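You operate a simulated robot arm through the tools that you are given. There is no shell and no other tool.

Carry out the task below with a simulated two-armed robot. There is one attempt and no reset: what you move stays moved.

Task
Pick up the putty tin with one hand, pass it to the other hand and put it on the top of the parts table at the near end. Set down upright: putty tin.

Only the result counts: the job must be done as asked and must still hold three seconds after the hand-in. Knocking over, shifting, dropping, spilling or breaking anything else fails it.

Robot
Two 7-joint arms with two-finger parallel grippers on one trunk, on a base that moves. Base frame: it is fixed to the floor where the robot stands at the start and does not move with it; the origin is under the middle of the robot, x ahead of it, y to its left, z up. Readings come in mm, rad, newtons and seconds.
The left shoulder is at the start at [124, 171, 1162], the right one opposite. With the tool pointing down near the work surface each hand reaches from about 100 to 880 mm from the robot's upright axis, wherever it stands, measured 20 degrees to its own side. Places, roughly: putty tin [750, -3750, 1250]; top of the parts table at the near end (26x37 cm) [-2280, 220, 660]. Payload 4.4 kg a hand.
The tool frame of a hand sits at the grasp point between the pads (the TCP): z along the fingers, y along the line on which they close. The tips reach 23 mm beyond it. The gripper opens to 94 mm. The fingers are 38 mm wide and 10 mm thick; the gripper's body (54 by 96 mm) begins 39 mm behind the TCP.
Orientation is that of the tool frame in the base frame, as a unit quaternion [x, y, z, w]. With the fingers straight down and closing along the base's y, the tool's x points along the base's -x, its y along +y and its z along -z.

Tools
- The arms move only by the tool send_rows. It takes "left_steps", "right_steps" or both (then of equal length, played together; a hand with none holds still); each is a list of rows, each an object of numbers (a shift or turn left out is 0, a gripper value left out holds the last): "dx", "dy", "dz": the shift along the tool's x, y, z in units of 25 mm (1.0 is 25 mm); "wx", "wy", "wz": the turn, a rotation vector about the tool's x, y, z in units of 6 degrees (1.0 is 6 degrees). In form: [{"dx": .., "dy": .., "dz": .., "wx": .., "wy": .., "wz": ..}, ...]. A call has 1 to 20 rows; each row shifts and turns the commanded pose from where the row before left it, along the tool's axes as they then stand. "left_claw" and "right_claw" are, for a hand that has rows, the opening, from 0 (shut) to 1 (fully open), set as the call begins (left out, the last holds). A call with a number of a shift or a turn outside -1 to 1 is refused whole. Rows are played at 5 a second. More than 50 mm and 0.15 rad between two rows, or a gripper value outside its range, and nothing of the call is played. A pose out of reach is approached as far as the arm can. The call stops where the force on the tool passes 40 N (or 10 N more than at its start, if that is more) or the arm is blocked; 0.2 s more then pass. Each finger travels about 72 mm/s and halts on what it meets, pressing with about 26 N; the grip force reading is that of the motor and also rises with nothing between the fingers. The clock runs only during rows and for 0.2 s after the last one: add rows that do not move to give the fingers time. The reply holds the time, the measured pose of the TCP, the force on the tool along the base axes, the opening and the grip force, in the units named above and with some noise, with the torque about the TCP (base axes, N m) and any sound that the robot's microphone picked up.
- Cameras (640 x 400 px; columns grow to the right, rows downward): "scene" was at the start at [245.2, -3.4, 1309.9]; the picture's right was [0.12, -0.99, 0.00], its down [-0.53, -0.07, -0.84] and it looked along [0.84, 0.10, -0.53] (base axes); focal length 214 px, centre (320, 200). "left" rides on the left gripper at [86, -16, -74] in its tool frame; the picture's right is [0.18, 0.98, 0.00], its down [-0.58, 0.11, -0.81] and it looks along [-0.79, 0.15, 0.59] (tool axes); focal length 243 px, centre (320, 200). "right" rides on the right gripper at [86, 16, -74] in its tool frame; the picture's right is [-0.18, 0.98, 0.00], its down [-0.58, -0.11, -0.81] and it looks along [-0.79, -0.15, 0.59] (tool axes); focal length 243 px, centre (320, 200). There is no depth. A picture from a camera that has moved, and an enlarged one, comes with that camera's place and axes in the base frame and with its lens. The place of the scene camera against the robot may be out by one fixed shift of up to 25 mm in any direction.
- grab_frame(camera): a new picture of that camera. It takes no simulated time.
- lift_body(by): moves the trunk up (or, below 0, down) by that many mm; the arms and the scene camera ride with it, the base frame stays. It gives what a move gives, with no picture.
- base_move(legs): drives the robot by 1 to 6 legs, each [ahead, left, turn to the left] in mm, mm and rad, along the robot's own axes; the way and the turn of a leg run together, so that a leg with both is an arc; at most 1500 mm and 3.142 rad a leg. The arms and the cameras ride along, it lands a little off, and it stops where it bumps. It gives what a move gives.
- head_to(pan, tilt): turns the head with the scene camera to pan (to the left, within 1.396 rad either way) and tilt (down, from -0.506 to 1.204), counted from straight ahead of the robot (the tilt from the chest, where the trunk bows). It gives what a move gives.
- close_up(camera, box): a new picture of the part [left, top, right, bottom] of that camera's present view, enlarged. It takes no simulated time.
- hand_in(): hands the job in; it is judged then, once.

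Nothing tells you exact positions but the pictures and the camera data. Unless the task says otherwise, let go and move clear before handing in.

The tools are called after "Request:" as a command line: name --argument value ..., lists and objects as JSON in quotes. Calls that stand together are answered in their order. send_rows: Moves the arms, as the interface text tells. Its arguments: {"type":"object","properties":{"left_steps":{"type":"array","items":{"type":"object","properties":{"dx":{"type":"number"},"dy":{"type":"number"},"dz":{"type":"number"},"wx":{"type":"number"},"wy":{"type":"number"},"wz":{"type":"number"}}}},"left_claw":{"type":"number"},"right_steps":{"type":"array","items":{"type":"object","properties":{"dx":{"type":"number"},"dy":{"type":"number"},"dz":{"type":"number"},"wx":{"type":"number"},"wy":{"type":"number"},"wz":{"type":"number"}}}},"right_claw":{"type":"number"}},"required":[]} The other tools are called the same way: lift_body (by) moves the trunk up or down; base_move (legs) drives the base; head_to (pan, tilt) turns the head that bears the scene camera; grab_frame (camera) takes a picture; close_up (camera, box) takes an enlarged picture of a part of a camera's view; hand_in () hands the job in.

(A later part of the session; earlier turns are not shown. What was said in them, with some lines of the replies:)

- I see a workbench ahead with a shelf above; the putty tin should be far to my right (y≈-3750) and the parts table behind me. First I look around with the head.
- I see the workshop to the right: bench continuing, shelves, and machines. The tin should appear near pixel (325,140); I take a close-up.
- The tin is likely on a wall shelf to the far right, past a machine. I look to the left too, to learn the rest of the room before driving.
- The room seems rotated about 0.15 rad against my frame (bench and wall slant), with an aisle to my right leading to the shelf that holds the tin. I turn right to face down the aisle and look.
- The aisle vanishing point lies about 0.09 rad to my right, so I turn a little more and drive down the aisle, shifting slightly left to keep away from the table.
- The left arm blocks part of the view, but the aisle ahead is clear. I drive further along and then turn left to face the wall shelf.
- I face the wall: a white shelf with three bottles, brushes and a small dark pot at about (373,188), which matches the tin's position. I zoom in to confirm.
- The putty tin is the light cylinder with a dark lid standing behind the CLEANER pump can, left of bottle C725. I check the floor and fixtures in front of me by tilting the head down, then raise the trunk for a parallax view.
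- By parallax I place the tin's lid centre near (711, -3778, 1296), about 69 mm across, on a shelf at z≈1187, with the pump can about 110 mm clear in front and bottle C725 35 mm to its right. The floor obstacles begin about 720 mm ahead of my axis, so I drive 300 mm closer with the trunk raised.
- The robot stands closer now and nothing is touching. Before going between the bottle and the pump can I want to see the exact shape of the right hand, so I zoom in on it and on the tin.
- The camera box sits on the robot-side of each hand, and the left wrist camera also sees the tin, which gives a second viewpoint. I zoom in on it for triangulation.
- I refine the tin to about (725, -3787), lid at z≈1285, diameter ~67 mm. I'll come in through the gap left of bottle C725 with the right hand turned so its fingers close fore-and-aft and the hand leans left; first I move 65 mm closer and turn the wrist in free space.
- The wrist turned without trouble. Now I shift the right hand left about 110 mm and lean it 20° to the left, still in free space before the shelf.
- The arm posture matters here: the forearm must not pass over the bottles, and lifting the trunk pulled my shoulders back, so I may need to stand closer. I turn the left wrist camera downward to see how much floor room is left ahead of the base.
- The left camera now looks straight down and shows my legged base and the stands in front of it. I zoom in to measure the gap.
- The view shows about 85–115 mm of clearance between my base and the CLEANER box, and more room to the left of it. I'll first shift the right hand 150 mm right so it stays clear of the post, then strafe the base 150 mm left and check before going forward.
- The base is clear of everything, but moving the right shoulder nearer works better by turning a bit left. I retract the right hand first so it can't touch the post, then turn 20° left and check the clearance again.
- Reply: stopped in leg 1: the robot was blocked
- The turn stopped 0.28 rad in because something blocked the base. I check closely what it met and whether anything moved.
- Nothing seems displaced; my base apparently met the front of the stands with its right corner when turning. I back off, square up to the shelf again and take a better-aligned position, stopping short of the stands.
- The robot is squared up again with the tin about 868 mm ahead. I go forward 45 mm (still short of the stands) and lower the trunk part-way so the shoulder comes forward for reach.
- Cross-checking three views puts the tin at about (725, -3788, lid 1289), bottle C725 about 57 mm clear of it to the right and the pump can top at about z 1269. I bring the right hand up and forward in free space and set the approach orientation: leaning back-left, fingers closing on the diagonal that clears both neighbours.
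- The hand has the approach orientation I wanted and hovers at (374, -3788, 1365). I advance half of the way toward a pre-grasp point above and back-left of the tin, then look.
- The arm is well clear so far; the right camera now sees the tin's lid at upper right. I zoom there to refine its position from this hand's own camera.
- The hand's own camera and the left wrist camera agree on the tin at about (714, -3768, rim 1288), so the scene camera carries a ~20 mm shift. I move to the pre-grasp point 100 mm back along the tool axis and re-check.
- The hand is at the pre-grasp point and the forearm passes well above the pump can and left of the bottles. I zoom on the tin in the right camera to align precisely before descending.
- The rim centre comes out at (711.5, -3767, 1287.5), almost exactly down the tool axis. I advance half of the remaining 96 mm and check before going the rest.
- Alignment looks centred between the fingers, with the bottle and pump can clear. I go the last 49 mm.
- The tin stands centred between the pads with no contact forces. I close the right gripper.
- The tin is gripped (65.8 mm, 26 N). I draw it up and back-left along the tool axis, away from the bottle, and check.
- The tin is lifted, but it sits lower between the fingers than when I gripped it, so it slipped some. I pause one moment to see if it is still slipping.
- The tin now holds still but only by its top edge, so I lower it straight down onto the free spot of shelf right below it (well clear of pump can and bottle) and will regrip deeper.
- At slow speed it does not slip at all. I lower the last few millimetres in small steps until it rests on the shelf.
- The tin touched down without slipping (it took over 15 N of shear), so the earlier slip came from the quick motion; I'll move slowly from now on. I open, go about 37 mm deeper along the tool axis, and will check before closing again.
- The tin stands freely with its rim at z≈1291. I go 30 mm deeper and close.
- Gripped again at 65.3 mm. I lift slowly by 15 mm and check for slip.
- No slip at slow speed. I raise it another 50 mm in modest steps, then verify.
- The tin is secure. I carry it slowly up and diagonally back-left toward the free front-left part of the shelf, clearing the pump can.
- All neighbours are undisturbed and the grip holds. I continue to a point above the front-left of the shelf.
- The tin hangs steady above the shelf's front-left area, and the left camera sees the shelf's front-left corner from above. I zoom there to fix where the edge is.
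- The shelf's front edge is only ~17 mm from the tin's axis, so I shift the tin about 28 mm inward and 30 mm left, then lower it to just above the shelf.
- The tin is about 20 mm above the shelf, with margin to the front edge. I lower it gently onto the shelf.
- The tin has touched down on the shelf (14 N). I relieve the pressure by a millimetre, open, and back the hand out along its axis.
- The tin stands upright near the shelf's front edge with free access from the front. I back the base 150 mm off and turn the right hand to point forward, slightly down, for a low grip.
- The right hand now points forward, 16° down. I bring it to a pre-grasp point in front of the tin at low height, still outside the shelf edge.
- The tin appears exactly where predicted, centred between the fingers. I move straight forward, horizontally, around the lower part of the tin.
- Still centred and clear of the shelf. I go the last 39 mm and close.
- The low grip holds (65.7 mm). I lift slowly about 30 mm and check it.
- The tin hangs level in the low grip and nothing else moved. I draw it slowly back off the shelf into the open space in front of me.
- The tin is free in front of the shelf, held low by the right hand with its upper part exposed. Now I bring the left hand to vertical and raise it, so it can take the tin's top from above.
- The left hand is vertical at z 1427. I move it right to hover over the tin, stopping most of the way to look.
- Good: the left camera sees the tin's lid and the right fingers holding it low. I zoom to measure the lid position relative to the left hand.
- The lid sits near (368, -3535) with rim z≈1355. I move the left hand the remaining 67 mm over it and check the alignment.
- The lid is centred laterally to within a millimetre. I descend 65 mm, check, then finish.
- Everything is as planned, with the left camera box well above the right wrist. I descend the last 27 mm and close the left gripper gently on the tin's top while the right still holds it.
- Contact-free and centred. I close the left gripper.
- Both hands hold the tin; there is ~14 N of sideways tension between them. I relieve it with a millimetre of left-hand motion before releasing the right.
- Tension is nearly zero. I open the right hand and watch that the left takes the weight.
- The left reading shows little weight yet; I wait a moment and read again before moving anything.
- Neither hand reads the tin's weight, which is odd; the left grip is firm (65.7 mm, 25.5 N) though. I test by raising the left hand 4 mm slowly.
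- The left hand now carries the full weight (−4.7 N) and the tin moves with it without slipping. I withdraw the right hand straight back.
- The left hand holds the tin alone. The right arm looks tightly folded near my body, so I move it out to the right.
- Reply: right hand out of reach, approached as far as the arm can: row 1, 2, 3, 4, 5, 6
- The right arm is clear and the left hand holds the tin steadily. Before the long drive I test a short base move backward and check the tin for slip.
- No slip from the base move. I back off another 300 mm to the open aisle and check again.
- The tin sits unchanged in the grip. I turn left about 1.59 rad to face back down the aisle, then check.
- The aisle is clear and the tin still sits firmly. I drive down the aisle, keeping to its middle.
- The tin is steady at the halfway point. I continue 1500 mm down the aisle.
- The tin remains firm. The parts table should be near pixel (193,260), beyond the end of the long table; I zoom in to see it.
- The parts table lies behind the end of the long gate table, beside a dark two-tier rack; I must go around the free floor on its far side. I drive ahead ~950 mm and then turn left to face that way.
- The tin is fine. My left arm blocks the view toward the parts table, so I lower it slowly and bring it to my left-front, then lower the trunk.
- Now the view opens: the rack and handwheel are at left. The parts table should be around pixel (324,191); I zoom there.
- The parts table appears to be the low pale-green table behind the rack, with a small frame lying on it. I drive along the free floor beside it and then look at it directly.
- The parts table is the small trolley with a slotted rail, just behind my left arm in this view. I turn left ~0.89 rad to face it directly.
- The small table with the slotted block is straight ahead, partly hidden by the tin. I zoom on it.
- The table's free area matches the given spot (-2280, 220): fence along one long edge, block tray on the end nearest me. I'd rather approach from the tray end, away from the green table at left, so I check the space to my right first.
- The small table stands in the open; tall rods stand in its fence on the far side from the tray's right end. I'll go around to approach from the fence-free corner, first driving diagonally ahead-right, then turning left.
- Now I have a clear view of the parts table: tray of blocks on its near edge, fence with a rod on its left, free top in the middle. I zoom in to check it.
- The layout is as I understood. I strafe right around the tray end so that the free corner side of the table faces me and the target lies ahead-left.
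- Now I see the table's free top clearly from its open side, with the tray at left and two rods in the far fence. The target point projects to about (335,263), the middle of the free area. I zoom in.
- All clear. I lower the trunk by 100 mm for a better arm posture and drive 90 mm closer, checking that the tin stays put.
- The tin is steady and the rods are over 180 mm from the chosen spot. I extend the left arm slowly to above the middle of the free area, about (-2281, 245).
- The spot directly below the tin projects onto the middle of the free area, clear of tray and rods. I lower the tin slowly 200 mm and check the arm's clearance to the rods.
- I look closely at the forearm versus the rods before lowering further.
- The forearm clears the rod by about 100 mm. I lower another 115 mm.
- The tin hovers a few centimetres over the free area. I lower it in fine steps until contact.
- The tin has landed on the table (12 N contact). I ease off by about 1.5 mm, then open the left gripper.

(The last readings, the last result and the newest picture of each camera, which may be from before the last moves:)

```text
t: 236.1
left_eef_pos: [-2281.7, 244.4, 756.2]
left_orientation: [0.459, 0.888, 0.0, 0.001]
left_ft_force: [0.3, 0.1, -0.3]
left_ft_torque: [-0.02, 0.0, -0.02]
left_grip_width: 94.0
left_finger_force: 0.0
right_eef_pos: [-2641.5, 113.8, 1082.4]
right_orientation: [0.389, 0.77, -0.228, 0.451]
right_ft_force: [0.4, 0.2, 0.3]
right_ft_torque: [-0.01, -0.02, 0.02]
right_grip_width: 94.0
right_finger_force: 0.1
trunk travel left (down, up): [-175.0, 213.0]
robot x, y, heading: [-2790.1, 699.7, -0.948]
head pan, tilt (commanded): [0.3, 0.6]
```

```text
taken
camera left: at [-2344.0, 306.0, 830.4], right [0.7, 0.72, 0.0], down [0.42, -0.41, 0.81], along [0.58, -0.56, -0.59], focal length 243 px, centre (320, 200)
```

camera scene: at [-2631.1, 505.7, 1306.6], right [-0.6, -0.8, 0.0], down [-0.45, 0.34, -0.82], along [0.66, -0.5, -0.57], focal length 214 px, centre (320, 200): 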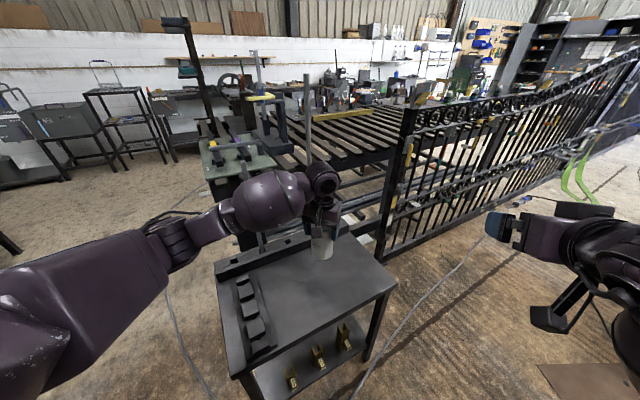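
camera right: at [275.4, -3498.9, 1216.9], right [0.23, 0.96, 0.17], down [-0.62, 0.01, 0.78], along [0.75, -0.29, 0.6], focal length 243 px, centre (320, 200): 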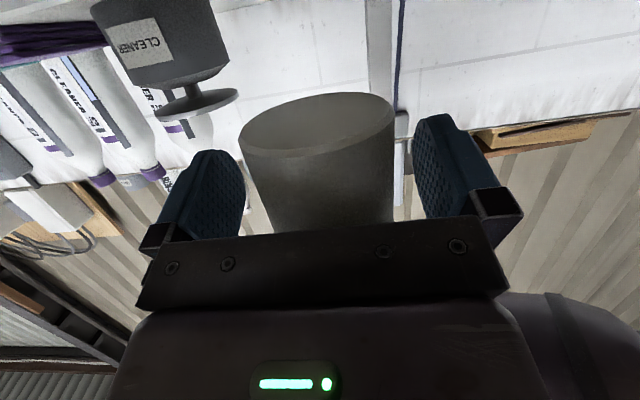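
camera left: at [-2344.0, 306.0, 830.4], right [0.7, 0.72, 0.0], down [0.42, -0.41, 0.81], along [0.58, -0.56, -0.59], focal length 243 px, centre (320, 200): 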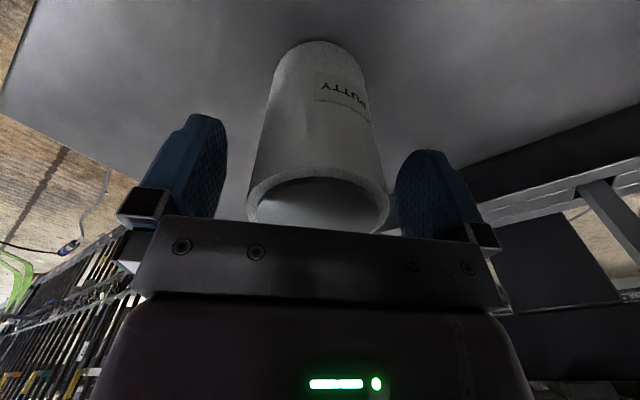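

The tin stands free between the open fingers. I raise the left hand straight up, clear of the tin.

Request:
send_rows --left_steps '[{"dz": -0.2}, {"dz": -0.4}, {"dz": -0.5}, {"dz": -0.7}, {"dz": -0.9}, {"dz": -0.9}, {"dz": -0.9}, {"dz": -0.9}, {"dz": -0.9}, {"dz": -0.9}, {"dz": -0.9}, {"dz": -0.9}, {"dz": -0.5}]'

Request:
grab_frame --camera "left"

Request:
grab_frame --camera "scene"

Request:
close_up --camera "scene" --box '[200, 160, 420, 360]'

```text
t: 238.9
left_eef_pos: [-2282.2, 244.6, 993.5]
left_orientation: [0.46, 0.888, 0.001, 0.001]
left_ft_force: [-0.4, -0.7, 0.0]
left_ft_torque: [-0.01, 0.04, 0.02]
left_grip_width: 94.1
left_finger_force: 0.1
right_eef_pos: [-2641.5, 113.5, 1080.6]
right_orientation: [0.388, 0.771, -0.228, 0.451]
right_ft_force: [0.1, 0.7, -0.7]
right_ft_torque: [0.01, 0.01, 0.0]
right_grip_width: 94.1
right_finger_force: 0.1
trunk travel left (down, up): [-175.0, 213.0]
robot x, y, heading: [-2796.4, 703.1, -0.952]
head pan, tilt (commanded): [0.3, 0.6]
```

```text
taken
camera left: at [-2344.5, 305.6, 1068.6], right [0.7, 0.72, 0.0], down [0.42, -0.41, 0.81], along [0.58, -0.56, -0.59], focal length 243 px, centre (320, 200)
```

left: 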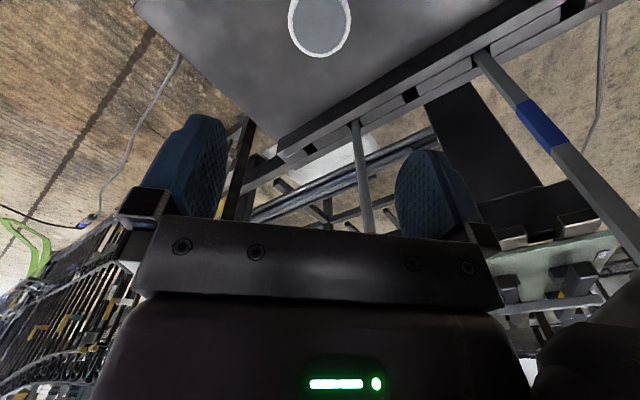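

```text
taken
camera scene: at [-2631.4, 506.0, 1306.7], right [-0.6, -0.8, 0.0], down [-0.45, 0.34, -0.83], along [0.66, -0.5, -0.56], focal length 214 px, centre (320, 200)
```

scene: 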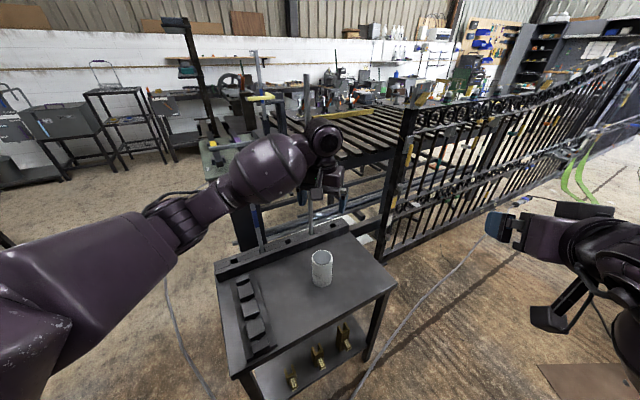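

```text
2.00 times, centred on (310, 260) of scene
camera zoom: at [-2631.4, 506.0, 1306.7], right [-0.6, -0.8, 0.0], down [-0.45, 0.34, -0.83], along [0.66, -0.5, -0.56], focal length 429 px, centre (340, 80)
```

zoom: 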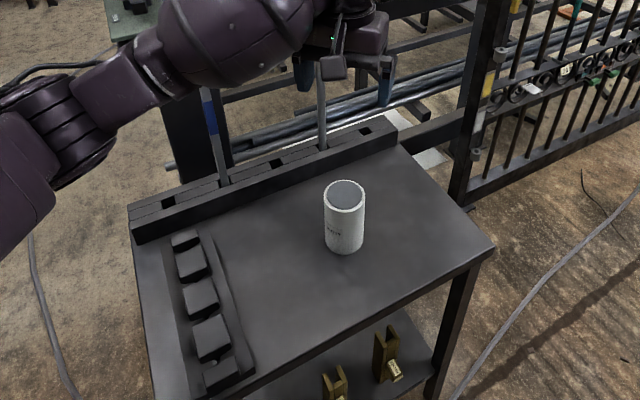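

The tin stands upright in the middle of the free area. I retract the left hand back from above the table and take a last look.

Request:
send_rows --left_steps '[{"dx": 0.3, "dz": -0.3}, {"dx": 0.6, "dz": -0.4}, {"dx": 0.8, "dz": -0.3}, {"dx": 0.9}, {"dx": 0.9}, {"dx": 0.9}, {"dx": 0.9}, {"dx": 0.9}, {"dx": 0.6}]'

Request:
base_move --legs '[[-150, 0, 0]]'

Request:
grab_frame --camera "scene"

Request:
close_up --camera "scene" --box '[220, 140, 420, 320]'

```text
t: 240.9
left_eef_pos: [-2380.0, 384.6, 1019.1]
left_orientation: [0.459, 0.888, 0.0, 0.001]
left_ft_force: [-0.3, -0.8, 1.2]
left_ft_torque: [-0.02, -0.03, -0.02]
left_grip_width: 93.9
left_finger_force: 0.0
right_eef_pos: [-2640.0, 113.0, 1081.7]
right_orientation: [0.389, 0.77, -0.229, 0.452]
right_ft_force: [0.1, 0.3, -0.4]
right_ft_torque: [0.01, 0.02, 0.03]
right_grip_width: 94.3
right_finger_force: 0.1
trunk travel left (down, up): [-175.0, 213.0]
robot x, y, heading: [-2789.5, 696.6, -0.948]
head pan, tilt (commanded): [0.3, 0.6]
```

```text
t: 242.3
left_eef_pos: [-2470.1, 506.4, 1019.4]
left_orientation: [0.46, 0.888, 0.0, 0.002]
left_ft_force: [0.1, 0.7, 0.1]
left_ft_torque: [0.0, 0.0, 0.01]
left_grip_width: 94.2
left_finger_force: 0.1
right_eef_pos: [-2730.0, 235.8, 1083.2]
right_orientation: [0.39, 0.769, -0.229, 0.452]
right_ft_force: [0.7, 0.0, -0.4]
right_ft_torque: [-0.02, 0.0, -0.03]
right_grip_width: 94.2
right_finger_force: 0.1
trunk travel left (down, up): [-175.0, 213.0]
robot x, y, heading: [-2882.3, 824.1, -0.948]
head pan, tilt (commanded): [0.3, 0.6]
```

```text
taken
camera scene: at [-2720.4, 629.8, 1306.8], right [-0.61, -0.79, 0.0], down [-0.45, 0.34, -0.83], along [0.66, -0.5, -0.56], focal length 214 px, centre (320, 200)
```

scene: 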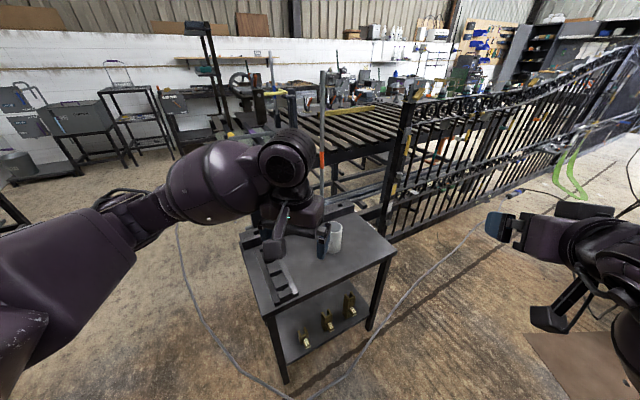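

```text
2.22 times, centred on (320, 230) of scene
camera zoom: at [-2720.4, 629.8, 1306.8], right [-0.61, -0.79, 0.0], down [-0.45, 0.34, -0.83], along [0.66, -0.5, -0.56], focal length 477 px, centre (320, 133)
```

zoom: 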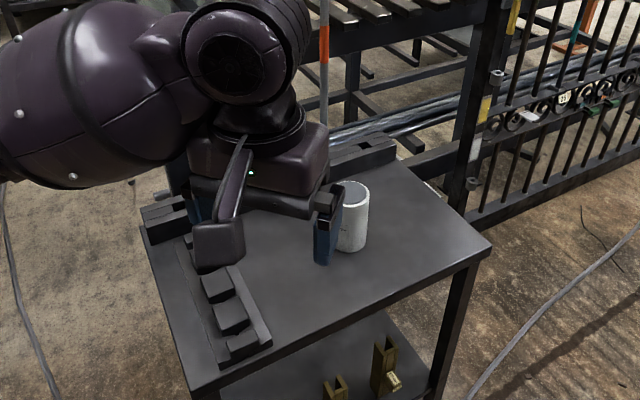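

The tin stands upright and both hands are well away. One last check from the left wrist camera before handing in.

Request:
grab_frame --camera "left"

```text
taken
camera left: at [-2532.7, 567.8, 1093.1], right [0.7, 0.72, 0.0], down [0.42, -0.41, 0.81], along [0.58, -0.56, -0.59], focal length 243 px, centre (320, 200)
```

left: 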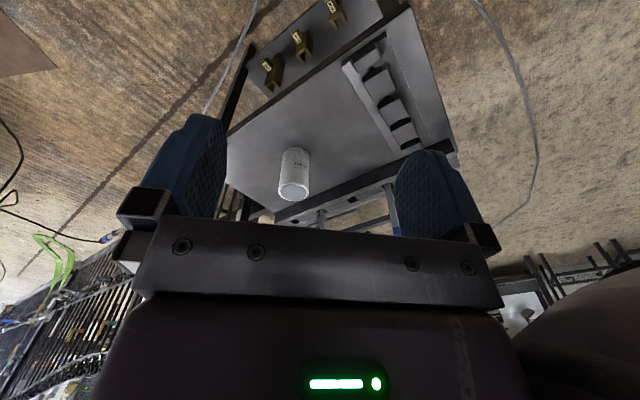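

The putty tin stands upright on the open part of the parts table; the tray, fence and rods are in place, and both hands are empty and clear. The right hand picked it up and passed it to the left, which set it down, so I hand in.

Request:
hand_in

```text
The job is handed in.
```

I put the putty tin upright on the open top of the parts table, at about (-2281, 245), close to the position you gave. Both hands had let go and were well clear when I handed in. I don't have the judge's verdict.

- **Pick and pass:** The right hand took the tin off the wall shelf. It then held the tin low while the left hand took it from above in mid-air. The left hand carried it over and set it down.
- **Slip:** On the first lift the tin slipped about 30 mm in the right hand's grip. I lowered it straight back onto the shelf and gripped it again. I then moved it to the shelf's front edge to get a low grip for the pass. It did not slip again.
- **Bump:** While I was lining up at the shelf, a base turn stopped short when it met something, probably the stands below the shelf. In the pictures afterwards nothing looked moved, but I can't rule out a small shift.
- **Other objects:** In the last pictures the other items on the shelf and the table's tray, fence and rods were standing in place.
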